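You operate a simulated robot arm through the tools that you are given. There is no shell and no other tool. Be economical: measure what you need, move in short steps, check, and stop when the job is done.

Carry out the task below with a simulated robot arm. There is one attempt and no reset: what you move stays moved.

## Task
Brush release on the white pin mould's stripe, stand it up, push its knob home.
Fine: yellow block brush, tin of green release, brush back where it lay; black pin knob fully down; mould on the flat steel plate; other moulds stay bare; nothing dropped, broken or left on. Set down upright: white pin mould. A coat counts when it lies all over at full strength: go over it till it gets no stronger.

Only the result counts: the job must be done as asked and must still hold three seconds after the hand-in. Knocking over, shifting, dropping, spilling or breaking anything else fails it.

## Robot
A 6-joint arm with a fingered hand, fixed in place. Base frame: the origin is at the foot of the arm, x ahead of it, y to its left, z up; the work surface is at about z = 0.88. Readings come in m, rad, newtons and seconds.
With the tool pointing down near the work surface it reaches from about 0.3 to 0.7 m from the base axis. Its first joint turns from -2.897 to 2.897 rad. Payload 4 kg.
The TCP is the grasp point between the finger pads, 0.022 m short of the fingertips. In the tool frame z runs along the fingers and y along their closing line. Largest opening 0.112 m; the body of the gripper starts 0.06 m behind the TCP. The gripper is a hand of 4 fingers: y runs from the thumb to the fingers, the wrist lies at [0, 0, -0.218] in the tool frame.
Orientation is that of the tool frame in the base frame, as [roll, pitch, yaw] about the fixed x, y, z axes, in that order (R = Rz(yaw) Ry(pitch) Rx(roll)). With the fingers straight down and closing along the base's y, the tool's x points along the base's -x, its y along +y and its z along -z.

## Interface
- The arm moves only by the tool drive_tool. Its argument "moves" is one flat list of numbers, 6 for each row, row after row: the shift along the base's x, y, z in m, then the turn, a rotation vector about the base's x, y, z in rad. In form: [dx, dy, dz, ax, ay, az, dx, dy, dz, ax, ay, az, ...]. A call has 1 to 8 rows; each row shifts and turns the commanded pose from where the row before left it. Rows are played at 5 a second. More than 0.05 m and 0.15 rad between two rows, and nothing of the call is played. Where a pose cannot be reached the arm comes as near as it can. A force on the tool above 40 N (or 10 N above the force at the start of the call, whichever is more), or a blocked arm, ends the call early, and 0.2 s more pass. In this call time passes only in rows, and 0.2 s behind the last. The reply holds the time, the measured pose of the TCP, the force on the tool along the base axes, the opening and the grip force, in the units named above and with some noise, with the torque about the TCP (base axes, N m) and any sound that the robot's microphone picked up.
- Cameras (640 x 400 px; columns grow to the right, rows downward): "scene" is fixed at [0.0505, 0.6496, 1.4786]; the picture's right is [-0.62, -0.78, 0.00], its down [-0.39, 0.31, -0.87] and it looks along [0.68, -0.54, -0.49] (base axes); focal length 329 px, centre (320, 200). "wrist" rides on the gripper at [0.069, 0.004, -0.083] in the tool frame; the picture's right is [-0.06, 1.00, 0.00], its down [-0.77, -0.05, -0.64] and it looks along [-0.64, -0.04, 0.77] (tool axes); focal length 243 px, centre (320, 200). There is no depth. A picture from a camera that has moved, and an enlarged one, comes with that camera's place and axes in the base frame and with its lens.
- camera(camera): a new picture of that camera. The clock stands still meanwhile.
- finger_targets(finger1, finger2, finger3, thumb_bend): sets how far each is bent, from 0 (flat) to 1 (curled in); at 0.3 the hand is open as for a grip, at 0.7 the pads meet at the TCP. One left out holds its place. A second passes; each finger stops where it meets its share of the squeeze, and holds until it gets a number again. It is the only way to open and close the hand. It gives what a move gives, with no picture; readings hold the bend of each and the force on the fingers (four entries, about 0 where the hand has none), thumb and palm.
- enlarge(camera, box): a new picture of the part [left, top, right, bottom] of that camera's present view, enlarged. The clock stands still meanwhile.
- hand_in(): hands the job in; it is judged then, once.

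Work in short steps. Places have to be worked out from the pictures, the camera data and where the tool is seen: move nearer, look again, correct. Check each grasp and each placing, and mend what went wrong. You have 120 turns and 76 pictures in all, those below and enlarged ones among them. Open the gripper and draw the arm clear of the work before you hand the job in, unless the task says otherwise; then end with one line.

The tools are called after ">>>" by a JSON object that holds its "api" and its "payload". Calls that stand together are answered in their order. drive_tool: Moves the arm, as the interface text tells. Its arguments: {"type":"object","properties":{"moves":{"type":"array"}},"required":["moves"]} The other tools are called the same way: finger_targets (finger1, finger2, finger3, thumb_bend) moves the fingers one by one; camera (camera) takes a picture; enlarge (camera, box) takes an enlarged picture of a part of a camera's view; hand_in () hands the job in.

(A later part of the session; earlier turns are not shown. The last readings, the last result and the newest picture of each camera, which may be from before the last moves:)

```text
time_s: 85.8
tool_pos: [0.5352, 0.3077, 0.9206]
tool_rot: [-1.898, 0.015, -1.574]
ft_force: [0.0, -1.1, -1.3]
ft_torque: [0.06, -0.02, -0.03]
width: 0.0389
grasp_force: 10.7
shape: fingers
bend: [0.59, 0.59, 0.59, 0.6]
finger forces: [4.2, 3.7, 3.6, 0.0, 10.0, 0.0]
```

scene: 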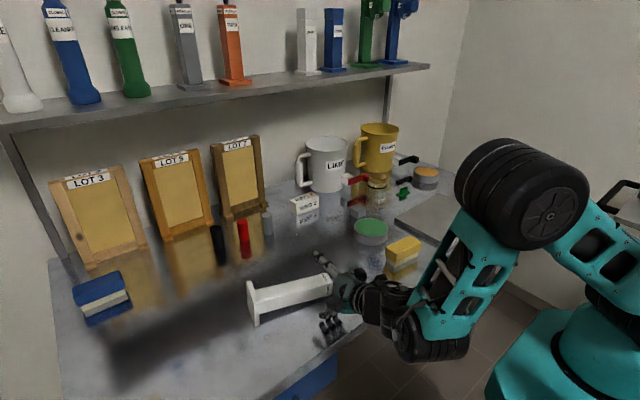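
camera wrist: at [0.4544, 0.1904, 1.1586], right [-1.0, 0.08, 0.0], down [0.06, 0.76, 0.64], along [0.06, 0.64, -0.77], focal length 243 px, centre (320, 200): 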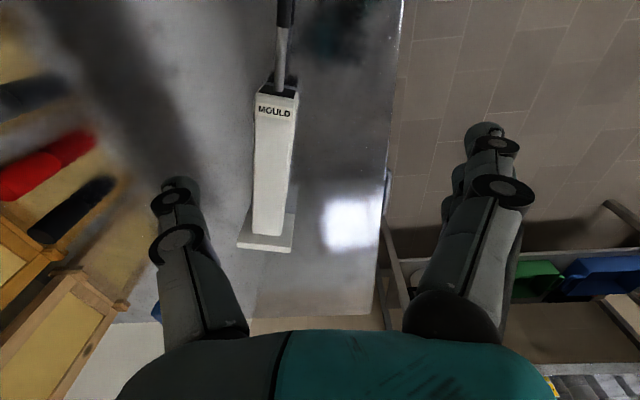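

Contact; running the release sequence, then withdrawing with a slight tilt back at the end.

>>> {"api": "finger_targets", "payload": {"finger1": 0.56, "finger2": 0.56, "finger3": 0.56, "thumb_bend": 0.35}}

>>> {"api": "drive_tool", "payload": {"moves": [0, 0, 0.008, 0, -0.06, 0, 0, 0, 0.007, 0, -0.06, 0]}}

>>> {"api": "finger_targets", "payload": {"finger1": 0.42, "finger2": 0.42, "finger3": 0.42, "thumb_bend": 0.25}}

>>> {"api": "drive_tool", "payload": {"moves": [0.01, 0, 0.01, 0, -0.11, 0, 0.015, 0, 0, 0, 0, 0, 0.015, 0, 0, 0, 0, 0]}}

>>> {"api": "finger_targets", "payload": {"finger1": 0.22, "finger2": 0.22, "finger3": 0.22}}

>>> {"api": "drive_tool", "payload": {"moves": [-0.015, 0, 0.001, 0, 0, 0, -0.015, 0, 0.001, 0, 0, 0, -0.015, 0, 0.001, 0, 0.02, 0, -0.012, 0, 0.001, 0, 0.05, 0, -0.012, 0, 0.002, 0, 0.08, 0, -0.012, 0, 0.003, 0, 0.1, 0, -0.012, 0, 0.003, 0, 0.1, 0]}}

>>> {"api": "enlarge", "payload": {"camera": "scene", "box": [220, 200, 400, 340]}}

```text
time_s: 86.8
tool_pos: [0.537, 0.3074, 0.9202]
tool_rot: [-1.899, 0.014, -1.574]
ft_force: [0.1, -0.4, -0.7]
ft_torque: [0.01, -0.02, -0.02]
width: 0.0699
grasp_force: 2.6
shape: fingers
bend: [0.56, 0.56, 0.56, 0.35]
finger forces: [1.6, 1.5, 1.6, 0.0, 0.0, 0.0]
```

```text
time_s: 87.4
tool_pos: [0.5368, 0.3075, 0.9346]
tool_rot: [-1.779, 0.016, -1.572]
ft_force: [-0.1, -0.7, -1.4]
ft_torque: [-0.02, 0.0, 0.02]
width: 0.0707
grasp_force: 0.8
shape: fingers
bend: [0.55, 0.55, 0.55, 0.35]
finger forces: [0.6, 0.7, 0.9, 0.1, 0.0, 0.0]
```

```text
time_s: 88.4
tool_pos: [0.5356, 0.3081, 0.9362]
tool_rot: [-1.778, 0.015, -1.571]
ft_force: [-0.9, 0.1, 0.3]
ft_torque: [0.04, 0.03, 0.01]
width: 0.1015
grasp_force: 1.7
shape: fingers
bend: [0.42, 0.42, 0.42, 0.25]
finger forces: [3.5, 0.0, 0.0, 0.1, 0.1, 0.0]
```

```text
time_s: 89.2
tool_pos: [0.5758, 0.3075, 0.9455]
tool_rot: [-1.668, 0.014, -1.572]
ft_force: [-0.6, -0.2, -3.0]
ft_torque: [0.01, 0.03, 0.0]
width: 0.1022
grasp_force: 1.1
shape: fingers
bend: [0.41, 0.41, 0.41, 0.25]
finger forces: [0.6, 0.9, 1.0, 0.0, 0.0, 0.1]
```

```text
time_s: 90.2
tool_pos: [0.5747, 0.3061, 0.9472]
tool_rot: [-1.667, 0.016, -1.571]
ft_force: [1.7, -0.7, 16.3]
ft_torque: [-0.02, -0.33, 0.01]
width: 0.1137
grasp_force: 9.1
shape: fingers
bend: [0.32, 0.32, 0.32, 0.25]
finger forces: [7.5, 5.5, 5.4, 0.1, 0.0, 0.0]
```

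```text
time_s: 91.8
tool_pos: [0.483, 0.3067, 0.9573]
tool_rot: [-2.021, 0.016, -1.576]
ft_force: [0.2, 0.1, 0.5]
ft_torque: [0.01, 0.02, 0.0]
width: 0.1242
grasp_force: 0.0
shape: fingers
bend: [0.22, 0.22, 0.22, 0.25]
finger forces: [0.0, 0.1, 0.1, 0.1, 0.0, 0.0]
```

```text
2.86 times, centred on (310, 270) of scene
camera zoom: at [0.0505, 0.6496, 1.4786], right [-0.62, -0.78, 0.0], down [-0.39, 0.31, -0.87], along [0.68, -0.54, -0.49], focal length 940 px, centre (349, 0)
```

zoom: 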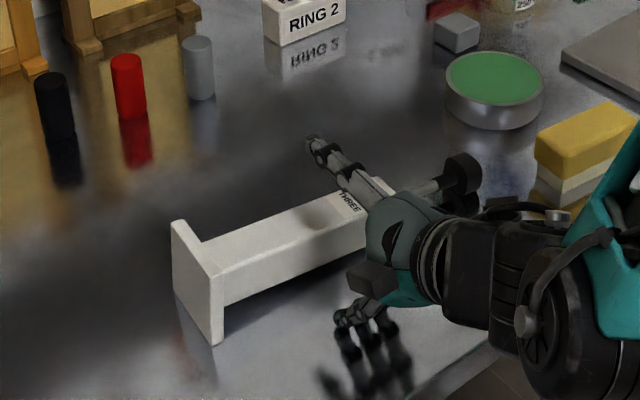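

THREE is up again. I rise, rotate back and travel towards the brush, then look.

>>> {"api": "drive_tool", "payload": {"moves": [0, 0, 0.035, 0, 0.0, 0, 0, 0, 0.035, 0, 0.14, 0, 0, 0, 0.03, 0, 0.14, 0, 0, 0, 0.02, 0, 0.14, 0, 0, 0, 0, 0, 0.14, 0, 0, 0, 0, 0, 0.14, 0, 0, 0, 0, 0, 0.14, 0, 0, 0, 0, 0, 0.14, 0]}}

>>> {"api": "drive_tool", "payload": {"moves": [0, -0.03, 0, 0, 0.14, 0, 0, -0.04, 0, 0, 0, 0, 0, -0.04, 0, 0, 0, 0, 0, -0.04, 0, 0, 0, 0, 0, -0.04, 0, 0, 0, -0.05, 0, -0.03, 0, 0, 0, -0.05]}}

>>> {"api": "camera", "payload": {"camera": "wrist"}}

```text
time_s: 93.6
tool_pos: [0.4838, 0.3082, 1.0781]
tool_rot: [-3.001, 0.002, -1.585]
ft_force: [0.8, 0.6, 0.1]
ft_torque: [0.02, -0.02, 0.01]
width: 0.1243
grasp_force: 0.0
shape: fingers
bend: [0.22, 0.22, 0.22, 0.25]
finger forces: [0.0, 0.0, 0.1, 0.0, 0.0, 0.1]
```

```text
time_s: 95.0
tool_pos: [0.4827, 0.0872, 1.0785]
tool_rot: [-3.139, -0.001, -1.687]
ft_force: [-0.4, -0.2, -0.2]
ft_torque: [0.01, 0.03, -0.01]
width: 0.1244
grasp_force: 0.1
shape: fingers
bend: [0.22, 0.22, 0.22, 0.25]
finger forces: [0.0, 0.1, 0.0, 0.0, 0.1, 0.0]
```

```text
19 pictures are left
camera wrist: at [0.4695, 0.0181, 1.1618], right [-0.98, 0.18, 0.0], down [0.13, 0.75, 0.64], along [0.12, 0.63, -0.77], focal length 243 px, centre (320, 200)
```

wrist: 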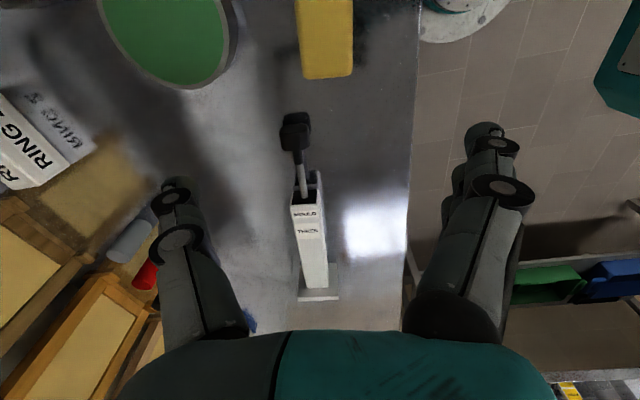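

Brush centre ≈ (0.468, 0.027), long axis at yaw ≈ −1.70, 0.042 wide, top z ≈ 0.938. I move over, descend to z 0.928 and grip it across its width.

>>> {"api": "drive_tool", "payload": {"moves": [-0.007, -0.03, 0, 0, 0, -0.01, -0.007, -0.03, -0.02, 0, 0, 0, 0, 0, -0.04, 0, 0, 0, 0, 0, -0.04, 0, 0, 0, 0, 0, -0.03, 0, 0, 0, 0, 0, -0.02, 0, 0, 0]}}

>>> {"api": "enlarge", "payload": {"camera": "scene", "box": [320, 180, 480, 300]}}

```text
time_s: 96.4
tool_pos: [0.4699, 0.0284, 0.9271]
tool_rot: [-3.137, 0.001, -1.696]
ft_force: [-0.1, -0.9, 0.2]
ft_torque: [-0.02, -0.01, 0.04]
width: 0.1241
grasp_force: 0.0
shape: fingers
bend: [0.22, 0.22, 0.22, 0.25]
finger forces: [0.0, 0.1, 0.0, 0.1, 0.0, 0.0]
```

```text
3.33 times, centred on (400, 240) of scene
camera zoom: at [0.0505, 0.6496, 1.4786], right [-0.62, -0.78, 0.0], down [-0.39, 0.31, -0.87], along [0.68, -0.54, -0.49], focal length 1097 px, centre (53, 67)
```

zoom: 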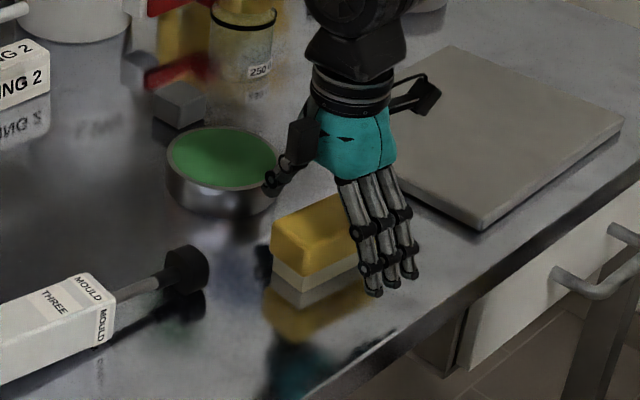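

The hand straddles the brush at its middle. Closing.

>>> {"api": "finger_targets", "payload": {"finger1": 0.65, "finger2": 0.65, "finger3": 0.65, "thumb_bend": 0.65}}

>>> {"api": "drive_tool", "payload": {"moves": [0, 0, 0.03, 0, 0, 0, 0, 0, 0.04, 0, 0, 0]}}

>>> {"api": "camera", "payload": {"camera": "wrist"}}

```text
time_s: 97.4
tool_pos: [0.4691, 0.0272, 0.927]
tool_rot: [-3.138, 0.0, -1.696]
ft_force: [0.2, 0.3, 0.1]
ft_torque: [-0.01, 0.0, 0.0]
width: 0.042
grasp_force: 12.5
shape: fingers
bend: [0.58, 0.58, 0.58, 0.59]
finger forces: [4.0, 4.3, 4.4, 0.0, 12.6, 0.0]
```

```text
time_s: 98.0
tool_pos: [0.4685, 0.0268, 0.9968]
tool_rot: [-3.138, 0.0, -1.695]
ft_force: [1.2, -0.8, -1.4]
ft_torque: [-0.01, -0.02, -0.02]
width: 0.042
grasp_force: 12.7
shape: fingers
bend: [0.58, 0.58, 0.58, 0.59]
finger forces: [4.1, 4.2, 4.3, 0.0, 12.5, 0.0]
```

```text
17 pictures are left
camera wrist: at [0.4553, -0.0406, 1.081], right [-0.98, 0.19, 0.0], down [0.14, 0.75, 0.64], along [0.12, 0.63, -0.77], focal length 243 px, centre (320, 200)
```

wrist: 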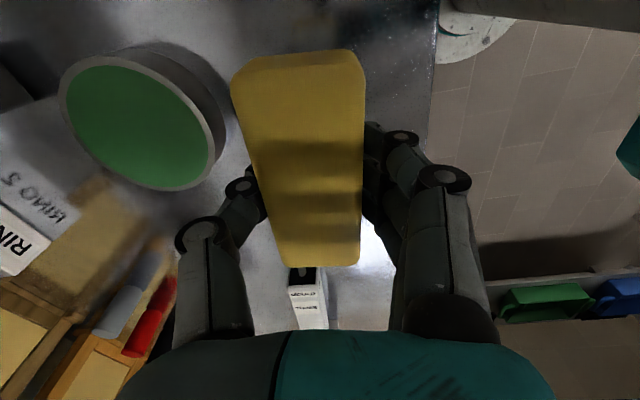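

Brush held well (its centre ≈ 11 mm to −y of the TCP). Tin centre ≈ (0.60, 0.009), rim z ≈ 0.912; the brush is a bit too long to go in flat, so I dip each end tilted. First move over the tin tilted, end-down.

>>> {"api": "drive_tool", "payload": {"moves": [0.035, -0.003, 0.02, 0, 0, 0, 0.04, -0.003, 0.0, 0, 0, 0, 0.04, -0.003, 0, 0.1488, -0.0188, 0, 0.018, -0.003, 0, 0.1488, -0.0188, 0, 0, 0, -0.02, 0, 0, 0]}}

>>> {"api": "enlarge", "payload": {"camera": "scene", "box": [320, 170, 460, 275]}}

```text
time_s: 99.2
tool_pos: [0.6024, 0.0156, 0.9977]
tool_rot: [-3.138, 0.302, -1.696]
ft_force: [0.4, 0.5, -0.8]
ft_torque: [-0.02, 0.0, 0.04]
width: 0.042
grasp_force: 12.8
shape: fingers
bend: [0.58, 0.58, 0.58, 0.59]
finger forces: [4.0, 4.0, 4.4, 0.0, 12.3, 0.0]
```

```text
3.81 times, centred on (390, 222) of scene
camera zoom: at [0.0505, 0.6496, 1.4786], right [-0.62, -0.78, 0.0], down [-0.39, 0.31, -0.87], along [0.68, -0.54, -0.49], focal length 1253 px, centre (53, 114)
```

zoom: 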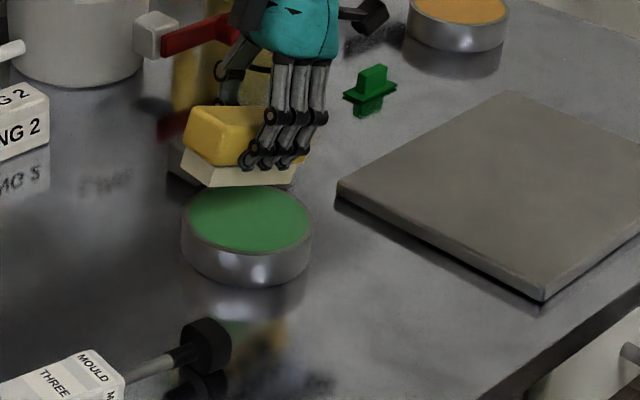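

The brush is centred over the tin. I lower it into the release in small steps, watching force.

>>> {"api": "drive_tool", "payload": {"moves": [0, 0, -0.015, 0, 0, 0, 0, 0, -0.012, 0, 0, 0, 0, 0, -0.005, 0, 0, 0, 0, 0, -0.004, 0, 0, 0]}}

>>> {"api": "enlarge", "payload": {"camera": "scene", "box": [340, 190, 420, 255]}}

```text
time_s: 100.2
tool_pos: [0.6017, 0.0158, 0.962]
tool_rot: [-3.137, 0.3, -1.694]
ft_force: [0.3, 1.9, 5.6]
ft_torque: [-0.18, 0.02, 0.01]
width: 0.0418
grasp_force: 13.4
shape: fingers
bend: [0.6, 0.59, 0.58, 0.59]
finger forces: [5.2, 4.0, 3.9, 0.0, 13.4, 0.1]
```

```text
6.15 times, centred on (380, 222) of scene
camera zoom: at [0.0505, 0.6496, 1.4786], right [-0.62, -0.78, 0.0], down [-0.39, 0.31, -0.87], along [0.68, -0.54, -0.49], focal length 2025 px, centre (-49, 62)
```

zoom: 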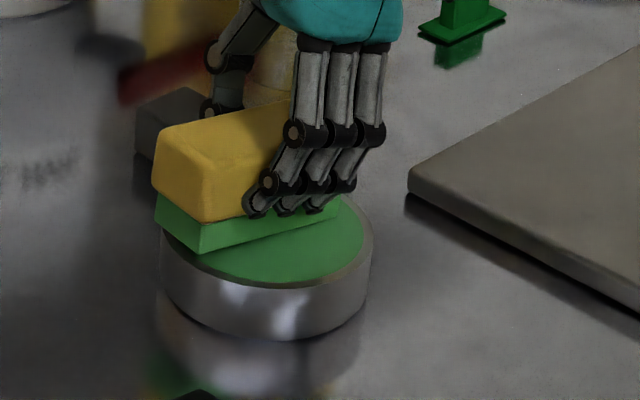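

The pad is fully green — loaded. I lift out, level the brush and move toward the mould.

>>> {"api": "drive_tool", "payload": {"moves": [0, 0, 0.02, 0, 0, 0, 0, 0, 0.03, 0, 0, 0, 0, 0, 0.02, -0.1488, 0.0188, 0, -0.015, 0.04, 0, -0.1488, 0.0188, 0, -0.02, 0.04, 0, 0, 0, 0, -0.02, 0.04, 0, 0, 0, 0, -0.02, 0.03, 0, 0, 0, 0]}}

>>> {"api": "enlarge", "payload": {"camera": "scene", "box": [240, 190, 400, 320]}}

```text
time_s: 101.8
tool_pos: [0.526, 0.1659, 1.0327]
tool_rot: [-3.138, 0.0, -1.697]
ft_force: [0.4, -0.2, -0.7]
ft_torque: [0.01, 0.02, 0.0]
width: 0.0418
grasp_force: 12.0
shape: fingers
bend: [0.6, 0.59, 0.58, 0.59]
finger forces: [3.9, 4.0, 4.3, 0.1, 12.1, 0.0]
```

```text
3.08 times, centred on (320, 255) of scene
camera zoom: at [0.0505, 0.6496, 1.4786], right [-0.62, -0.78, 0.0], down [-0.39, 0.31, -0.87], along [0.68, -0.54, -0.49], focal length 1012 px, centre (320, 31)
```

zoom: 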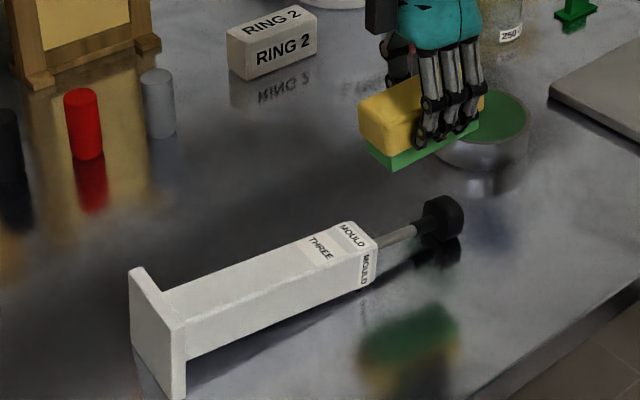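

Mould top face runs from (0.548, 0.391) at the foot to (0.532, 0.229) at the label end, top z ≈ 0.93. I align the brush and carry it above the foot half, with a slight pitch to match the mould's slope.

>>> {"api": "drive_tool", "payload": {"moves": [0.003, 0.04, 0, 0.02, -0.002, 0.028, 0.005, 0.045, 0, 0.02, -0.002, 0, 0.005, 0.045, 0, 0, 0, 0, 0.0045, 0.043, -0.02, 0, 0, 0, 0, 0, -0.02, 0, 0, 0]}}

>>> {"api": "drive_tool", "payload": {"moves": [0, 0, -0.005, 0, 0, 0, 0, 0, -0.004, 0, 0, 0]}}

>>> {"api": "enlarge", "payload": {"camera": "scene", "box": [240, 210, 360, 310]}}

```text
time_s: 103.0
tool_pos: [0.5438, 0.3381, 0.9904]
tool_rot: [-3.138, 0.039, -1.668]
ft_force: [-1.0, -0.7, -0.8]
ft_torque: [-0.01, 0.0, 0.03]
width: 0.0419
grasp_force: 11.8
shape: fingers
bend: [0.6, 0.59, 0.58, 0.59]
finger forces: [3.9, 3.8, 4.1, 0.0, 11.9, 0.0]
```

```text
time_s: 103.6
tool_pos: [0.5436, 0.3388, 0.9819]
tool_rot: [-3.139, 0.039, -1.667]
ft_force: [0.5, -0.7, 0.6]
ft_torque: [0.04, -0.01, -0.01]
width: 0.0419
grasp_force: 12.0
shape: fingers
bend: [0.6, 0.59, 0.59, 0.59]
finger forces: [3.9, 3.9, 4.5, 0.0, 11.8, 0.0]
```

```text
4.00 times, centred on (300, 260) of scene
camera zoom: at [0.0505, 0.6496, 1.4786], right [-0.62, -0.78, 0.0], down [-0.39, 0.31, -0.87], along [0.68, -0.54, -0.49], focal length 1316 px, centre (400, -40)
```

zoom: 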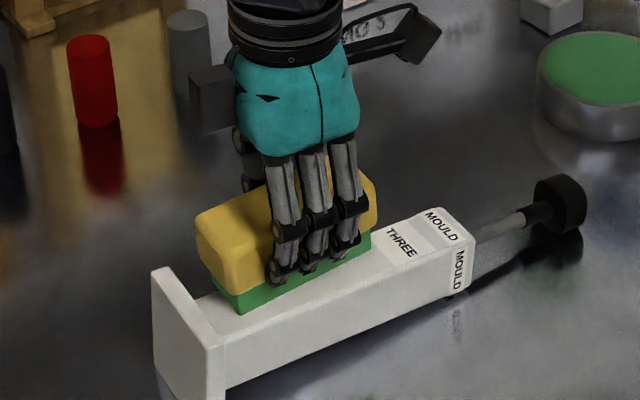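

Alignment is nice; the brush is ~6 mm too far in +x. I shift, press lightly and stroke along the face.

>>> {"api": "drive_tool", "payload": {"moves": [-0.005, 0.006, -0.001, 0, 0, 0, 0, 0, -0.001, 0, 0, 0, -0.002, -0.02, 0, 0, 0, 0, -0.002, -0.02, -0.001, 0, 0, 0, -0.002, -0.02, -0.001, 0, 0, 0, -0.002, -0.02, -0.001, 0, 0, 0]}}

>>> {"api": "drive_tool", "payload": {"moves": [0.002, 0.02, 0.001, 0, 0, 0, 0.002, 0.02, 0.001, 0, 0, 0, 0.002, 0.02, 0.001, 0, 0, 0, 0.002, 0.02, 0, 0, 0, 0]}}

>>> {"api": "drive_tool", "payload": {"moves": [-0.003, -0.03, -0.001, 0, 0, 0, -0.003, -0.03, -0.001, 0, 0, 0, -0.003, -0.03, -0.001, 0, 0, 0, -0.003, -0.03, 0.02, 0, 0, 0]}}

>>> {"api": "enlarge", "payload": {"camera": "scene", "box": [240, 210, 360, 310]}}

```text
time_s: 105.0
tool_pos: [0.5325, 0.2652, 0.9781]
tool_rot: [-3.139, 0.04, -1.667]
ft_force: [0.2, 0.7, -1.7]
ft_torque: [0.02, -0.01, -0.02]
width: 0.0419
grasp_force: 12.4
shape: fingers
bend: [0.59, 0.59, 0.59, 0.59]
finger forces: [4.0, 3.9, 4.8, 0.0, 12.7, 0.0]
```

```text
time_s: 106.0
tool_pos: [0.5393, 0.3455, 0.9815]
tool_rot: [-3.138, 0.042, -1.667]
ft_force: [1.3, -0.8, 2.8]
ft_torque: [0.05, -0.02, 0.0]
width: 0.0418
grasp_force: 12.3
shape: fingers
bend: [0.59, 0.59, 0.59, 0.59]
finger forces: [3.6, 4.0, 4.9, 0.0, 12.9, 0.0]
```

```text
time_s: 107.0
tool_pos: [0.5264, 0.2249, 0.9974]
tool_rot: [-3.139, 0.042, -1.667]
ft_force: [0.7, 0.3, -0.8]
ft_torque: [0.03, 0.03, 0.03]
width: 0.042
grasp_force: 12.7
shape: fingers
bend: [0.59, 0.59, 0.59, 0.59]
finger forces: [3.9, 4.0, 4.7, 0.0, 12.7, 0.0]
```

```text
4.00 times, centred on (300, 260) of scene
camera zoom: at [0.0505, 0.6496, 1.4786], right [-0.62, -0.78, 0.0], down [-0.39, 0.31, -0.87], along [0.68, -0.54, -0.49], focal length 1316 px, centre (400, -40)
```

zoom: 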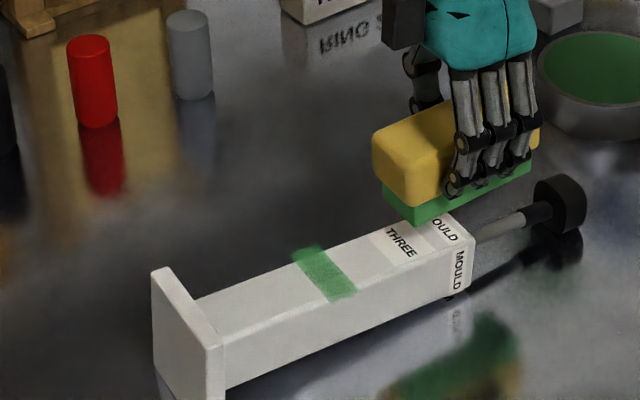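

Found it: the stripe is a crossband on the THREE face, around y ≈ 0.32, now turning green. I go over it again with several short strokes and slightly more pressure.

>>> {"api": "drive_tool", "payload": {"moves": [0.004, 0.04, 0, 0, 0, 0, 0.004, 0.04, 0, 0, 0, 0, 0.004, 0.035, -0.01, 0, 0, 0, 0, 0, -0.007, 0, 0, 0, -0.002, -0.025, 0, 0, 0, 0, -0.002, -0.025, -0.001, 0, 0, 0, 0.006, 0.025, 0.001, 0, 0, 0, 0.002, 0.025, 0, 0, 0, 0]}}

>>> {"api": "drive_tool", "payload": {"moves": [-0.002, -0.025, 0, 0, 0, 0, -0.002, -0.025, -0.001, 0, 0, 0, -0.006, 0.025, 0.001, 0, 0, 0, 0.002, 0.025, 0, 0, 0, 0, -0.002, -0.025, 0, 0, 0, 0, -0.002, -0.025, -0.001, 0, 0, 0, 0.004, 0.025, 0.001, 0, 0, 0, 0.002, 0.025, 0, 0, 0, 0]}}

>>> {"api": "drive_tool", "payload": {"moves": [-0.002, -0.025, 0, 0, 0, 0, -0.002, -0.025, -0.001, 0, 0, 0, 0.004, 0.025, 0.001, 0, 0, 0, 0.002, 0.025, 0, 0, 0, 0, -0.003, -0.035, 0, 0, 0, 0, -0.003, -0.035, 0.01, 0, 0, 0, -0.003, -0.035, 0.01, 0, 0, 0]}}

>>> {"api": "enlarge", "payload": {"camera": "scene", "box": [260, 230, 350, 310]}}

```text
time_s: 108.8
tool_pos: [0.5428, 0.3388, 0.9817]
tool_rot: [-3.137, 0.042, -1.669]
ft_force: [0.2, -1.1, 1.0]
ft_torque: [0.05, -0.03, 0.04]
width: 0.0419
grasp_force: 12.3
shape: fingers
bend: [0.59, 0.59, 0.59, 0.59]
finger forces: [3.7, 3.9, 4.8, 0.1, 12.3, 0.0]
```

```text
time_s: 110.6
tool_pos: [0.5377, 0.3405, 0.9814]
tool_rot: [-3.138, 0.04, -1.67]
ft_force: [0.7, -0.9, 1.6]
ft_torque: [0.06, -0.03, -0.02]
width: 0.0415
grasp_force: 12.2
shape: fingers
bend: [0.59, 0.59, 0.59, 0.59]
finger forces: [3.6, 3.8, 4.7, 0.0, 12.3, 0.1]
```

```text
time_s: 112.2
tool_pos: [0.5298, 0.235, 1.0008]
tool_rot: [-3.138, 0.041, -1.667]
ft_force: [-0.6, -0.4, -0.5]
ft_torque: [0.02, 0.02, 0.0]
width: 0.0418
grasp_force: 12.4
shape: fingers
bend: [0.59, 0.59, 0.59, 0.59]
finger forces: [3.8, 3.8, 4.4, 0.0, 12.0, 0.0]
```

```text
5.00 times, centred on (305, 270) of scene
camera zoom: at [0.0505, 0.6496, 1.4786], right [-0.62, -0.78, 0.0], down [-0.39, 0.31, -0.87], along [0.68, -0.54, -0.49], focal length 1645 px, centre (395, -150)
```

zoom: 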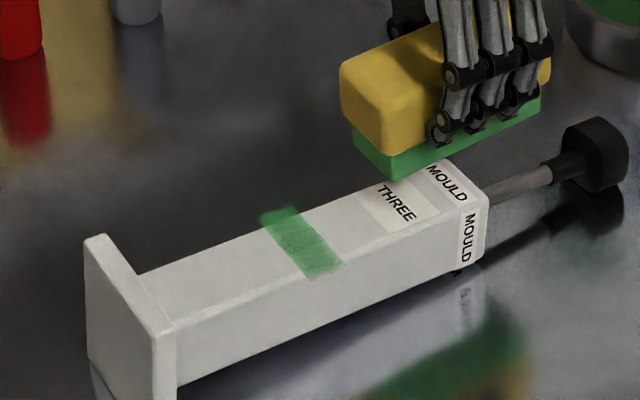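

Coverage shows but is still weak; the torque says contact is mainly at the +y/+x corner. I correct the brush's tilt slightly (+0.03 about x, −0.02 about y) and press a bit more, checking the torque.

>>> {"api": "drive_tool", "payload": {"moves": [0.004, 0.04, 0, 0.015, 0, 0, 0.003, 0.035, 0, 0.015, -0.02, 0, 0.002, 0.02, -0.013, 0, 0, 0, 0, 0, -0.005, 0, 0, 0, 0, 0, -0.003, 0, 0, 0]}}

```text
time_s: 113.4
tool_pos: [0.5396, 0.3304, 0.9804]
tool_rot: [-3.122, 0.072, -1.668]
ft_force: [0.2, -0.7, -0.2]
ft_torque: [0.02, 0.0, 0.04]
width: 0.0421
grasp_force: 11.6
shape: fingers
bend: [0.59, 0.59, 0.59, 0.59]
finger forces: [3.7, 3.8, 4.5, 0.0, 11.9, 0.0]
```

>>> {"api": "drive_tool", "payload": {"moves": [0, 0, -0.0015, 0, 0, 0]}}

>>> {"api": "drive_tool", "payload": {"moves": [0, 0, -0.0015, 0, 0, 0]}}

```text
time_s: 113.8
tool_pos: [0.5392, 0.3296, 0.9781]
tool_rot: [-3.121, 0.073, -1.667]
ft_force: [0.7, -0.9, 1.0]
ft_torque: [0.06, 0.06, 0.01]
width: 0.0419
grasp_force: 12.1
shape: fingers
bend: [0.59, 0.59, 0.59, 0.59]
finger forces: [3.6, 3.9, 4.5, 0.1, 12.3, 0.1]
```

```text
time_s: 114.2
tool_pos: [0.54, 0.3296, 0.9773]
tool_rot: [-3.121, 0.073, -1.667]
ft_force: [-0.2, -2.0, 2.7]
ft_torque: [0.13, 0.04, -0.03]
width: 0.0417
grasp_force: 12.8
shape: fingers
bend: [0.59, 0.59, 0.6, 0.59]
finger forces: [3.5, 3.9, 5.2, 0.0, 13.2, 0.0]
```

Contact is still at the +y end, so I pitch a bit more and stroke back and forth over the stripe under ~3 N.

>>> {"api": "drive_tool", "payload": {"moves": [0, -0.004, 0.002, 0.03, 0.01, 0, 0, 0, -0.003, 0, 0, 0]}}

>>> {"api": "drive_tool", "payload": {"moves": [-0.001, -0.015, 0, 0, 0, 0, -0.001, -0.015, -0.001, 0, 0, 0, 0.001, 0.015, 0.001, 0, 0, 0, 0.001, 0.015, 0, 0, 0, 0, -0.001, -0.015, 0, 0, 0, 0, -0.001, -0.015, -0.001, 0, 0, 0, 0.001, 0.015, 0.001, 0, 0, 0, 0.001, 0.015, 0, 0, 0, 0]}}

>>> {"api": "drive_tool", "payload": {"moves": [-0.001, -0.015, 0, 0, 0, 0, -0.001, -0.015, -0.001, 0, 0, 0]}}

```text
time_s: 114.8
tool_pos: [0.5388, 0.3252, 0.9774]
tool_rot: [-3.134, 0.102, -1.667]
ft_force: [-0.3, -1.6, 2.8]
ft_torque: [0.12, 0.04, 0.0]
width: 0.0413
grasp_force: 13.2
shape: fingers
bend: [0.59, 0.59, 0.6, 0.59]
finger forces: [3.7, 4.3, 5.4, 0.0, 12.6, 0.1]
```

```text
time_s: 116.6
tool_pos: [0.5395, 0.326, 0.9754]
tool_rot: [-3.134, 0.102, -1.667]
ft_force: [1.3, -2.7, 7.4]
ft_torque: [0.05, 0.06, 0.0]
width: 0.0416
grasp_force: 13.4
shape: fingers
bend: [0.59, 0.59, 0.6, 0.59]
finger forces: [3.7, 4.1, 5.1, 0.1, 13.3, 0.0]
```

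```text
time_s: 117.2
tool_pos: [0.5376, 0.2952, 0.9754]
tool_rot: [-3.134, 0.101, -1.667]
ft_force: [0.2, -0.1, 1.6]
ft_torque: [0.06, 0.04, 0.0]
width: 0.0417
grasp_force: 13.0
shape: fingers
bend: [0.59, 0.59, 0.6, 0.59]
finger forces: [3.8, 4.2, 4.8, 0.0, 12.9, 0.0]
```

Good even contact now. Another set of strokes, then draw off and look.

>>> {"api": "drive_tool", "payload": {"moves": [0.003, 0.015, 0.001, 0, 0, 0, 0.001, 0.015, 0, 0, 0, 0, -0.001, -0.015, 0, 0, 0, 0, -0.001, -0.015, -0.001, 0, 0, 0, -0.004, 0.015, 0.001, 0, 0, 0, 0.001, 0.015, 0, 0, 0, 0, -0.001, -0.015, 0, 0, 0, 0, -0.001, -0.015, -0.001, 0, 0, 0]}}

>>> {"api": "drive_tool", "payload": {"moves": [0.003, 0.015, 0.001, 0, 0, 0, 0.001, 0.015, 0, 0, 0, 0, -0.001, -0.015, 0, 0, 0, 0, -0.001, -0.015, -0.001, 0, 0, 0, -0.002, -0.03, 0.005, 0, 0, 0, -0.002, -0.03, 0.02, 0, 0, 0, 0, -0.02, 0.02, 0, 0, 0]}}

>>> {"api": "enlarge", "payload": {"camera": "scene", "box": [260, 230, 350, 310]}}

```text
time_s: 119.0
tool_pos: [0.5336, 0.2946, 0.9734]
tool_rot: [-3.136, 0.101, -1.666]
ft_force: [-0.4, 0.1, 0.8]
ft_torque: [0.05, 0.01, 0.0]
width: 0.0414
grasp_force: 12.7
shape: fingers
bend: [0.59, 0.59, 0.6, 0.59]
finger forces: [3.8, 4.1, 4.8, 0.0, 12.8, 0.0]
```

```text
time_s: 120.6
tool_pos: [0.5319, 0.2145, 1.02]
tool_rot: [-3.134, 0.1, -1.667]
ft_force: [-0.1, -1.3, -2.0]
ft_torque: [-0.02, 0.0, -0.04]
width: 0.0417
grasp_force: 12.8
shape: fingers
bend: [0.59, 0.59, 0.59, 0.59]
finger forces: [3.9, 4.1, 4.5, 0.0, 12.4, 0.0]
```

```text
5.00 times, centred on (305, 270) of scene
camera zoom: at [0.0505, 0.6496, 1.4786], right [-0.62, -0.78, 0.0], down [-0.39, 0.31, -0.87], along [0.68, -0.54, -0.49], focal length 1645 px, centre (395, -150)
```

zoom: 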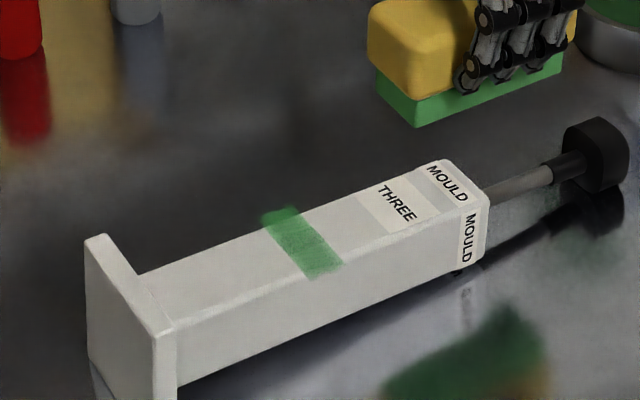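

The stripe looks unchanged from the previous look, so it's probably saturated; to be sure the brush wasn't just running dry, I reload once and go over it again.

>>> {"api": "drive_tool", "payload": {"moves": [0.014, -0.04, 0.005, 0.0992, -0.0125, -0.015, 0.014, -0.04, 0, 0.0992, -0.0125, -0.015, 0.014, -0.04, 0, 0, 0, 0, 0.014, -0.04, 0, 0, 0, 0, 0.0141, -0.039, 0, 0, 0, 0, 0, 0, -0.025, 0, 0, 0, 0, 0, -0.025, 0, 0, 0, 0, 0, -0.012, 0, 0, 0]}}

>>> {"api": "drive_tool", "payload": {"moves": [0, 0, 0, 0, 0, 0, 0, 0, 0.02, 0, 0, 0, 0, 0, 0.03, 0, 0, 0, 0, 0, 0.02, -0.0992, 0.0125, 0.015, -0.012, 0.045, 0, -0.0992, 0.0125, 0.015, -0.012, 0.045, 0, 0, 0, 0, -0.012, 0.045, 0, 0, 0, 0, -0.012, 0.045, 0, 0, 0, 0]}}

```text
time_s: 122.4
tool_pos: [0.6032, 0.0172, 0.9632]
tool_rot: [-3.128, 0.301, -1.695]
ft_force: [1.1, 1.7, 5.4]
ft_torque: [-0.1, 0.06, -0.04]
width: 0.0417
grasp_force: 13.0
shape: fingers
bend: [0.6, 0.59, 0.59, 0.59]
finger forces: [5.2, 4.0, 3.6, 0.0, 13.3, 0.0]
```

```text
time_s: 124.2
tool_pos: [0.5531, 0.1967, 1.0333]
tool_rot: [-3.135, 0.101, -1.668]
ft_force: [0.2, 0.1, -0.6]
ft_torque: [0.02, -0.01, -0.03]
width: 0.0415
grasp_force: 11.9
shape: fingers
bend: [0.6, 0.59, 0.59, 0.59]
finger forces: [3.7, 3.8, 4.0, 0.0, 11.8, 0.0]
```

Reloaded. Back onto the stripe with the same strokes.

>>> {"api": "drive_tool", "payload": {"moves": [-0.005, 0.043, 0, 0, 0, 0, -0.005, 0.043, -0.02, 0, 0, 0, -0.004, 0.043, -0.02, 0, 0, 0, 0, 0, -0.013, 0, 0, 0, 0, 0, -0.005, 0, 0, 0, -0.001, -0.015, 0, 0, 0, 0, -0.001, -0.015, -0.001, 0, 0, 0, 0.001, 0.015, 0.001, 0, 0, 0]}}

>>> {"api": "drive_tool", "payload": {"moves": [0.003, 0.015, 0, 0, 0, 0, -0.001, -0.015, 0, 0, 0, 0, -0.001, -0.015, -0.001, 0, 0, 0, -0.004, 0.015, 0.001, 0, 0, 0, 0.001, 0.015, 0, 0, 0, 0, -0.001, -0.015, 0, 0, 0, 0, -0.001, -0.015, -0.001, 0, 0, 0, 0.003, 0.015, 0.001, 0, 0, 0]}}

>>> {"api": "drive_tool", "payload": {"moves": [0.001, 0.015, 0, 0, 0, 0, -0.001, -0.015, 0, 0, 0, 0, -0.001, -0.015, -0.001, 0, 0, 0, 0.001, 0.015, 0.001, 0, 0, 0, 0.0, 0, 0.02, 0, 0, 0, -0.01, -0.045, 0.02, -0.05, 0.006, -0.015, -0.01, -0.045, 0, -0.05, 0.006, -0.014, -0.01, -0.045, 0, 0, 0, 0]}}

>>> {"api": "enlarge", "payload": {"camera": "scene", "box": [260, 230, 350, 310]}}

```text
time_s: 126.0
tool_pos: [0.5392, 0.3103, 0.9749]
tool_rot: [-3.135, 0.101, -1.669]
ft_force: [-0.4, -2.5, 3.1]
ft_torque: [0.07, 0.01, 0.07]
width: 0.0412
grasp_force: 13.1
shape: fingers
bend: [0.59, 0.6, 0.6, 0.59]
finger forces: [3.6, 4.2, 5.2, 0.1, 12.8, 0.0]
```

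```text
time_s: 127.8
tool_pos: [0.5378, 0.3104, 0.975]
tool_rot: [-3.136, 0.103, -1.667]
ft_force: [-0.5, -0.9, 3.1]
ft_torque: [0.08, 0.03, 0.04]
width: 0.0415
grasp_force: 12.9
shape: fingers
bend: [0.59, 0.6, 0.6, 0.59]
finger forces: [3.7, 4.4, 5.2, 0.0, 12.8, 0.1]
```

```text
refused: row 6 steps farther than a row can; nothing moved
```

```text
5.00 times, centred on (305, 270) of scene
camera zoom: at [0.0505, 0.6496, 1.4786], right [-0.62, -0.78, 0.0], down [-0.39, 0.31, -0.87], along [0.68, -0.54, -0.49], focal length 1645 px, centre (395, -150)
```

zoom: 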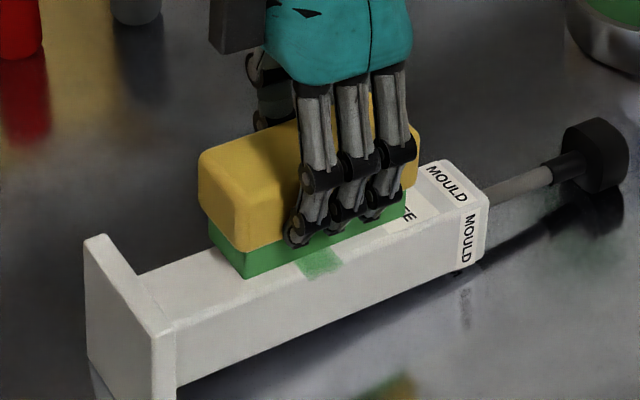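

Useful view: at this x the brush misses the near (−x) 1 cm of the stripe. I shift −12 mm in x and stroke there, then lift off.

>>> {"api": "drive_tool", "payload": {"moves": [-0.012, 0, 0, 0, 0, 0, 0.001, 0.015, 0, 0, 0, 0, -0.001, -0.015, 0, 0, 0, 0, -0.001, -0.015, -0.001, 0, 0, 0, 0.001, 0.015, 0.001, 0, 0, 0, 0.001, 0.015, 0, 0, 0, 0, -0.001, -0.015, 0, 0, 0, 0, -0.001, -0.015, -0.001, 0, 0, 0]}}

>>> {"api": "drive_tool", "payload": {"moves": [0.001, 0.015, 0.0, 0, 0, 0, 0.001, 0.015, 0, 0, 0, 0, -0.001, -0.015, 0, 0, 0, 0, -0.001, -0.015, -0.001, 0, 0, 0, 0, 0, 0.02, 0, 0, 0, 0, -0.03, 0.02, 0, 0, 0, 0, -0.045, 0.01, 0, 0, 0, 0, -0.045, 0, 0, 0, 0]}}

>>> {"api": "enlarge", "payload": {"camera": "scene", "box": [260, 230, 350, 310]}}

```text
time_s: 129.6
tool_pos: [0.5252, 0.2964, 0.9735]
tool_rot: [-3.135, 0.101, -1.666]
ft_force: [-1.0, 2.0, 3.7]
ft_torque: [0.1, 0.03, -0.02]
width: 0.0414
grasp_force: 13.2
shape: fingers
bend: [0.59, 0.6, 0.6, 0.59]
finger forces: [4.1, 4.4, 4.6, 0.0, 13.2, 0.0]
```

```text
time_s: 131.4
tool_pos: [0.5254, 0.1739, 1.0229]
tool_rot: [-3.134, 0.101, -1.667]
ft_force: [-0.5, 0.1, -0.4]
ft_torque: [-0.01, -0.02, 0.01]
width: 0.0417
grasp_force: 11.7
shape: fingers
bend: [0.59, 0.6, 0.6, 0.59]
finger forces: [3.9, 4.2, 4.0, 0.1, 12.2, 0.0]
```

```text
5.00 times, centred on (305, 270) of scene
camera zoom: at [0.0505, 0.6496, 1.4786], right [-0.62, -0.78, 0.0], down [-0.39, 0.31, -0.87], along [0.68, -0.54, -0.49], focal length 1645 px, centre (395, -150)
```

zoom: 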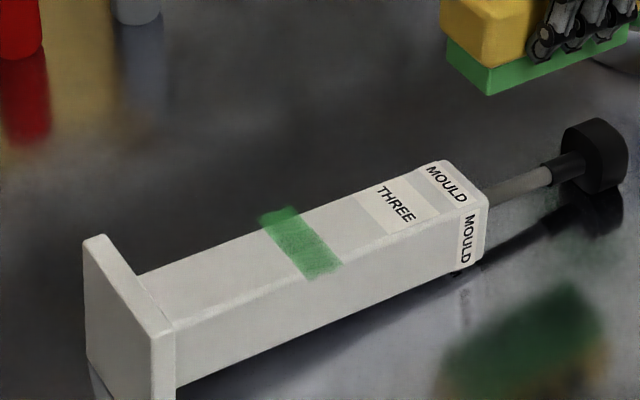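

The stripe is now uniform. I return the brush to its original place (TCP 0.469, 0.027, yaw −1.696).

>>> {"api": "drive_tool", "payload": {"moves": [-0.014, -0.0367, 0, -0.0992, 0.0125, -0.015, -0.014, -0.0367, 0, 0, 0, -0.014, -0.014, -0.0367, 0, 0, 0, 0, -0.0143, -0.0366, 0, 0, 0, 0, 0, 0, -0.035, 0, 0, 0, 0, 0, -0.035, 0, 0, 0, 0, 0, -0.02, 0, 0, 0]}}

>>> {"api": "drive_tool", "payload": {"moves": [0, 0, -0.003, 0, 0, 0]}}

```text
time_s: 133.0
tool_pos: [0.4693, 0.0285, 0.9331]
tool_rot: [-3.136, 0.001, -1.696]
ft_force: [0.3, -0.3, -0.9]
ft_torque: [0.04, 0.01, 0.02]
width: 0.0412
grasp_force: 12.0
shape: fingers
bend: [0.59, 0.6, 0.6, 0.59]
finger forces: [3.8, 4.0, 4.0, 0.1, 11.6, 0.1]
```

```text
time_s: 133.4
tool_pos: [0.4685, 0.029, 0.9288]
tool_rot: [-3.136, 0.002, -1.695]
ft_force: [-0.5, 0.2, -1.1]
ft_torque: [0.03, 0.02, -0.01]
width: 0.0413
grasp_force: 12.0
shape: fingers
bend: [0.59, 0.6, 0.6, 0.59]
finger forces: [3.7, 4.0, 3.9, 0.1, 11.7, 0.0]
```

Almost down; I lower the last 2 mm (y −1.5 mm) and check for contact before releasing.

>>> {"api": "drive_tool", "payload": {"moves": [0, -0.0015, -0.0015, 0, 0, 0, 0, 0, -0.001, 0, 0, 0]}}

```text
time_s: 134.0
tool_pos: [0.4693, 0.0273, 0.9267]
tool_rot: [-3.137, 0.001, -1.697]
ft_force: [-1.1, -0.6, 0.6]
ft_torque: [0.0, 0.01, 0.02]
width: 0.0416
grasp_force: 11.5
shape: fingers
bend: [0.59, 0.6, 0.6, 0.59]
finger forces: [3.8, 4.0, 4.0, 0.0, 11.9, 0.0]
```

Brush is resting on the table. Release and rise straight up.

>>> {"api": "finger_targets", "payload": {"finger1": 0.3, "finger2": 0.3, "finger3": 0.3, "thumb_bend": 0.3}}

>>> {"api": "drive_tool", "payload": {"moves": [0, 0, 0.03, 0, 0, 0, 0, 0, 0.045, 0, 0, 0, 0, 0, 0.045, 0, 0, 0, 0, 0.04, 0.03, 0, 0, -0.147, 0, 0.04, 0, 0, 0, -0.147, 0, 0.04, 0, 0, 0, -0.147, 0, 0.03, 0, 0, 0, -0.147, 0, 0.03, 0, 0, 0, -0.147]}}

>>> {"api": "drive_tool", "payload": {"moves": [0.01, 0.02, 0, 0, 0, -0.148, 0.01, 0.02, 0, 0, 0, -0.148, 0.01, 0.02, 0, 0, 0, -0.148, 0.01, 0, 0, 0, 0, -0.148, 0, 0, 0, 0, 0, -0.148, 0, 0, 0, 0, 0, -0.148, 0, 0, 0, 0, 0, -0.148, 0, 0, 0, 0, 0, -0.148]}}

>>> {"api": "drive_tool", "payload": {"moves": [0, 0, -0.01, 0, 0, -0.148, 0, 0, -0.01, 0, 0, -0.148, 0.01, 0, -0.01, 0, 0, -0.148, 0.01, 0, -0.01, 0, 0, -0.148, 0, 0, -0.02, 0, 0, -0.148, 0, 0, -0.02, 0, 0, -0.148, 0, 0, -0.02, 0, 0, -0.148, 0, 0, 0, 0, 0, -0.148]}}

>>> {"api": "camera", "payload": {"camera": "scene"}}

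```text
time_s: 135.0
tool_pos: [0.469, 0.0272, 0.9264]
tool_rot: [-3.137, 0.002, -1.698]
ft_force: [-0.4, 0.1, -0.9]
ft_torque: [0.03, -0.04, 0.02]
width: 0.1126
grasp_force: 0.0
shape: fingers
bend: [0.3, 0.3, 0.3, 0.3]
finger forces: [0.0, 0.0, 0.0, 0.0, 0.0, 0.0]
```

```text
time_s: 136.8
tool_pos: [0.4691, 0.2077, 1.0783]
tool_rot: [-3.137, 0.002, -2.436]
ft_force: [-0.3, 0.5, 0.1]
ft_torque: [-0.01, 0.0, 0.0]
width: 0.1129
grasp_force: 0.0
shape: fingers
bend: [0.3, 0.3, 0.3, 0.3]
finger forces: [0.0, 0.0, 0.1, 0.0, 0.1, 0.0]
```

```text
time_s: 138.6
tool_pos: [0.509, 0.2666, 1.0775]
tool_rot: [-3.136, 0.002, 2.666]
ft_force: [0.5, -0.5, 0.5]
ft_torque: [-0.04, 0.01, -0.03]
width: 0.1125
grasp_force: 0.0
shape: fingers
bend: [0.3, 0.3, 0.3, 0.3]
finger forces: [0.0, 0.1, 0.1, 0.0, 0.1, 0.0]
```

```text
time_s: 140.4
tool_pos: [0.5274, 0.2671, 0.9776]
tool_rot: [-3.138, 0.001, 1.482]
ft_force: [0.1, 0.2, 0.9]
ft_torque: [0.0, 0.01, 0.01]
width: 0.1125
grasp_force: 0.0
shape: fingers
bend: [0.3, 0.3, 0.3, 0.3]
finger forces: [0.0, 0.0, 0.1, 0.0, 0.0, 0.1]
```

```text
7 pictures are left
```

scene: 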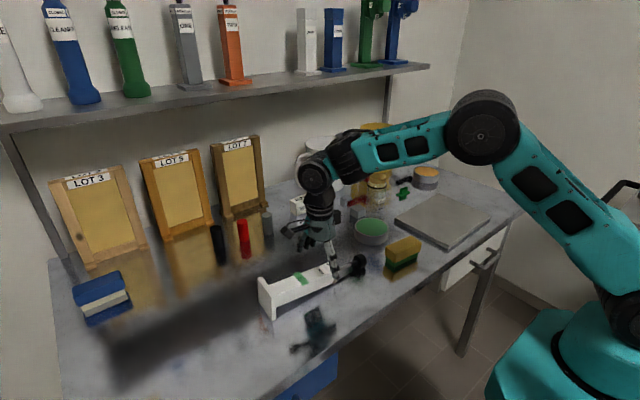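

Brush is back in place. One wrist look to verify alignment with the mould before grasping.

>>> {"api": "camera", "payload": {"camera": "wrist"}}

```text
6 pictures are left
camera wrist: at [0.5396, 0.3367, 1.0608], right [0.99, -0.15, -0.01], down [-0.11, -0.76, 0.64], along [-0.1, -0.64, -0.77], focal length 243 px, centre (320, 200)
```

wrist: 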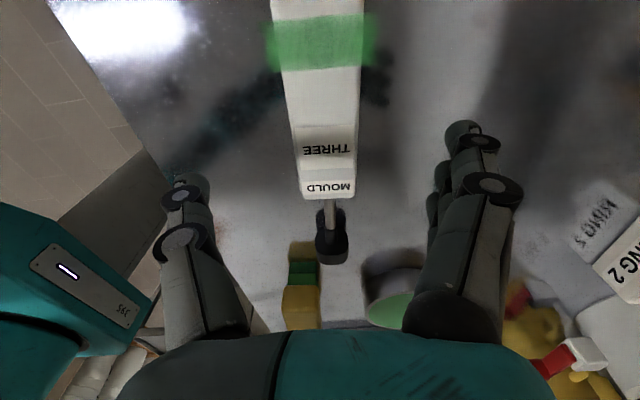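

Well aligned. I descend (TCP ≈ 0.530, 0.270, keeping the fingers clear of the stripe), grasp and lift.

>>> {"api": "drive_tool", "payload": {"moves": [0.003, 0.003, -0.03, 0, 0, -0.01, 0, 0, -0.034, 0, 0, 0]}}

>>> {"api": "finger_targets", "payload": {"finger1": 0.67, "finger2": 0.67, "finger3": 0.67, "thumb_bend": 0.67}}

>>> {"api": "drive_tool", "payload": {"moves": [0, 0, 0.03, 0, 0, 0, 0, 0, 0.04, 0, 0, 0, 0, 0, 0.04, 0, 0, 0, 0, 0, 0.04, 0, 0, 0]}}

```text
time_s: 141.0
tool_pos: [0.5311, 0.2709, 0.9122]
tool_rot: [-3.137, 0.003, 1.472]
ft_force: [0.6, -0.6, 0.2]
ft_torque: [-0.01, 0.01, -0.01]
width: 0.1125
grasp_force: 0.1
shape: fingers
bend: [0.3, 0.3, 0.3, 0.3]
finger forces: [0.1, 0.0, 0.1, 0.1, 0.1, 0.1]
```

```text
time_s: 142.0
tool_pos: [0.5308, 0.2705, 0.9114]
tool_rot: [-3.137, 0.003, 1.475]
ft_force: [-1.1, -0.4, -0.2]
ft_torque: [-0.01, 0.01, -0.04]
width: 0.0388
grasp_force: 13.1
shape: fingers
bend: [0.6, 0.6, 0.6, 0.6]
finger forces: [4.3, 4.4, 4.6, 0.0, 13.0, 0.0]
```

```text
time_s: 143.0
tool_pos: [0.5309, 0.2701, 1.0635]
tool_rot: [-3.136, 0.001, 1.473]
ft_force: [0.4, -0.1, -2.1]
ft_torque: [-0.11, 0.01, 0.0]
width: 0.0386
grasp_force: 13.1
shape: fingers
bend: [0.6, 0.6, 0.61, 0.6]
finger forces: [4.0, 4.2, 5.1, 0.0, 13.3, 0.1]
```

Held. I carry it over towards the plate at height, turning the hand to yaw ≈ 2.09 on the way.

>>> {"api": "drive_tool", "payload": {"moves": [0, -0.03, 0.03, 0, 0, 0.077, 0, -0.04, 0.02, 0, 0, 0.077, -0.004, -0.045, 0, 0, 0, 0.077, -0.004, -0.045, 0, 0, 0, 0.077, -0.004, -0.045, 0, 0, 0, 0.077, -0.004, -0.045, 0, 0, 0, 0.077, -0.004, -0.045, 0, 0, 0, 0.077, 0, -0.045, 0, 0, 0, 0.08]}}

>>> {"api": "drive_tool", "payload": {"moves": [0, -0.045, 0, -0.125, -0.072, 0, 0, -0.045, 0, -0.125, -0.072, 0, 0, -0.045, 0, -0.125, -0.072, 0, 0, -0.035, 0.01, -0.125, -0.072, 0]}}

```text
time_s: 144.8
tool_pos: [0.5116, -0.0706, 1.1132]
tool_rot: [-3.136, 0.003, 2.095]
ft_force: [-0.5, 0.3, -2.3]
ft_torque: [-0.07, -0.04, -0.02]
width: 0.0387
grasp_force: 13.2
shape: fingers
bend: [0.6, 0.6, 0.61, 0.6]
finger forces: [4.2, 4.2, 4.8, 0.1, 13.1, 0.0]
```

```text
time_s: 145.8
tool_pos: [0.5135, -0.2404, 1.1228]
tool_rot: [-3.136, 0.581, 2.092]
ft_force: [-0.4, -0.4, -1.7]
ft_torque: [-0.07, -0.06, 0.0]
width: 0.0383
grasp_force: 12.6
shape: fingers
bend: [0.6, 0.6, 0.61, 0.6]
finger forces: [4.2, 3.9, 4.9, 0.1, 13.0, 0.0]
```

The tilt follows well. Continue the remaining ~1.03 rad.

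>>> {"api": "drive_tool", "payload": {"moves": [0, 0, 0, -0.1273, -0.0735, 0, 0, 0, 0, -0.1273, -0.0735, 0, 0, 0, 0, -0.1273, -0.0735, 0, 0, 0, 0, -0.1273, -0.0735, 0]}}

>>> {"api": "drive_tool", "payload": {"moves": [0, 0, 0, -0.1273, -0.0735, 0, 0, 0, 0, -0.1273, -0.0735, 0, 0, 0, 0, -0.1273, -0.0735, 0]}}

>>> {"api": "camera", "payload": {"camera": "scene"}}

```text
time_s: 146.8
tool_pos: [0.5118, -0.2396, 1.1236]
tool_rot: [3.138, 1.167, 2.088]
ft_force: [-0.3, 0.1, -2.7]
ft_torque: [0.04, 0.0, -0.03]
width: 0.0381
grasp_force: 12.7
shape: fingers
bend: [0.6, 0.6, 0.61, 0.6]
finger forces: [4.2, 4.2, 5.0, 0.0, 13.3, 0.0]
```

```text
time_s: 147.6
tool_pos: [0.5198, -0.2446, 1.1312]
tool_rot: [0.087, 1.54, -0.962]
ft_force: [-0.3, 0.9, -2.1]
ft_torque: [0.04, 0.03, -0.03]
width: 0.0382
grasp_force: 13.4
shape: fingers
bend: [0.6, 0.6, 0.61, 0.6]
finger forces: [4.7, 4.2, 4.6, 0.1, 13.4, 0.0]
out of reach, approached as far as the arm can: row 3
```

```text
5 pictures are left
```

scene: 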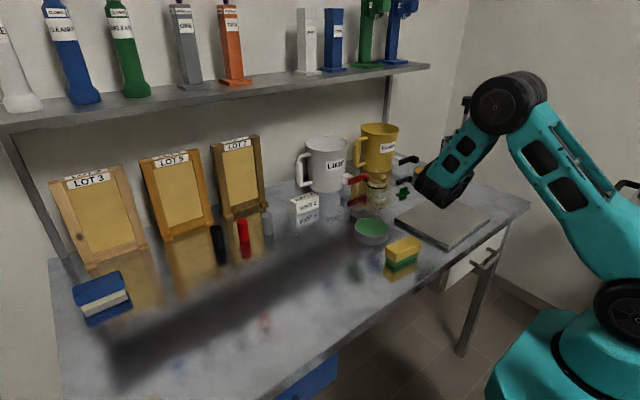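

Now upright over the plate (tilt ≈ π/2+0.03). I lower towards the plate, expecting contact at TCP z ≈ 1.03.

>>> {"api": "drive_tool", "payload": {"moves": [0, 0, -0.03, 0, 0, 0, 0, 0, -0.03, 0, 0, 0, 0, 0, -0.02, 0, 0, 0]}}

>>> {"api": "enlarge", "payload": {"camera": "scene", "box": [370, 120, 510, 260]}}

```text
time_s: 148.4
tool_pos: [0.5547, -0.2627, 1.0733]
tool_rot: [0.077, 1.541, -0.975]
ft_force: [-0.1, -0.5, -1.9]
ft_torque: [-0.01, 0.01, 0.02]
width: 0.0382
grasp_force: 13.8
shape: fingers
bend: [0.6, 0.6, 0.61, 0.6]
finger forces: [4.6, 4.2, 4.7, 0.0, 13.4, 0.1]
out of reach, approached as far as the arm can: row 1, 2, 3
```

```text
2.86 times, centred on (440, 190) of scene
camera zoom: at [0.0505, 0.6496, 1.4786], right [-0.62, -0.78, 0.0], down [-0.39, 0.31, -0.87], along [0.68, -0.54, -0.49], focal length 940 px, centre (-23, 229)
```

zoom: 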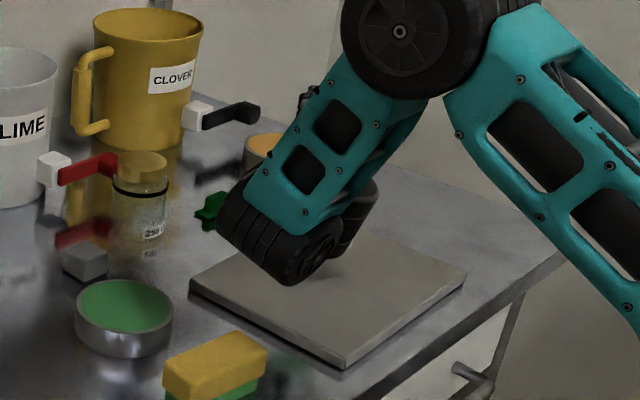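

The wrist flexion limit pushes the hand outward. I raise a little and swing the pointing direction further towards −y (about z), which moves the wrist away from the base.

>>> {"api": "drive_tool", "payload": {"moves": [0, 0, 0.03, 0, 0, 0, -0.005, 0, 0, 0, 0, -0.12, -0.01, 0.005, 0, 0, 0, -0.12, -0.015, 0.01, 0, 0, 0, -0.12, -0.015, 0.01, 0, 0, 0, -0.05]}}

>>> {"api": "drive_tool", "payload": {"moves": [0, 0, -0.025, 0, 0, 0, 0, 0, -0.025, 0, 0, 0]}}

```text
time_s: 149.6
tool_pos: [0.5435, -0.3183, 1.1276]
tool_rot: [0.739, 1.568, -0.702]
ft_force: [0.5, 0.4, -2.2]
ft_torque: [0.04, -0.02, -0.01]
width: 0.0381
grasp_force: 13.4
shape: fingers
bend: [0.6, 0.6, 0.61, 0.6]
finger forces: [4.8, 4.2, 4.5, 0.0, 13.3, 0.0]
out of reach, approached as far as the arm can: row 3, 4, 5
```

```text
time_s: 150.2
tool_pos: [0.5553, -0.3472, 1.0853]
tool_rot: [0.087, 1.544, -1.368]
ft_force: [0.7, -0.4, -2.0]
ft_torque: [0.01, -0.03, 0.0]
width: 0.0382
grasp_force: 13.1
shape: fingers
bend: [0.6, 0.6, 0.61, 0.6]
finger forces: [4.6, 4.3, 4.9, 0.0, 13.5, 0.0]
out of reach, approached as far as the arm can: row 1, 2
```

Sideways pointing makes it worse; radial pointing needs the least wrist bend. I swing back to pointing radially (≈ −29°) and aim for (0.54, −0.30), still on the plate.

>>> {"api": "drive_tool", "payload": {"moves": [0, 0.005, 0.02, 0, 0, 0.126, 0, 0.005, 0.01, 0, 0, 0.126, 0, 0.01, 0, 0, 0, 0.126, 0, 0.01, 0, 0, 0, 0.126, 0, 0.01, 0, 0, 0, 0.126, 0, 0.005, 0, 0, 0, 0.126, 0, 0, 0, 0, 0, 0.126]}}

```text
time_s: 151.8
tool_pos: [0.555, -0.3016, 1.1152]
tool_rot: [0.05, 1.532, -0.525]
ft_force: [0.2, 0.7, -3.3]
ft_torque: [0.04, -0.02, -0.01]
width: 0.0386
grasp_force: 13.6
shape: fingers
bend: [0.6, 0.6, 0.61, 0.6]
finger forces: [4.6, 4.2, 4.6, 0.0, 13.3, 0.1]
```

Fully reachable here and exactly upright by calculation. Lowering stepwise.

>>> {"api": "drive_tool", "payload": {"moves": [-0.005, 0, -0.025, 0, 0, 0, -0.005, 0, -0.025, 0, 0, 0, 0, 0, -0.02, 0, 0, 0, 0, 0, -0.008, 0, 0, 0]}}

```text
time_s: 152.8
tool_pos: [0.5545, -0.3076, 1.0446]
tool_rot: [0.065, 1.535, -0.513]
ft_force: [1.4, -1.0, 2.7]
ft_torque: [-0.03, -0.06, -0.01]
width: 0.0382
grasp_force: 13.3
shape: fingers
bend: [0.6, 0.6, 0.61, 0.6]
finger forces: [4.5, 4.0, 4.4, 0.0, 12.8, 0.0]
out of reach, approached as far as the arm can: row 3, 4
```

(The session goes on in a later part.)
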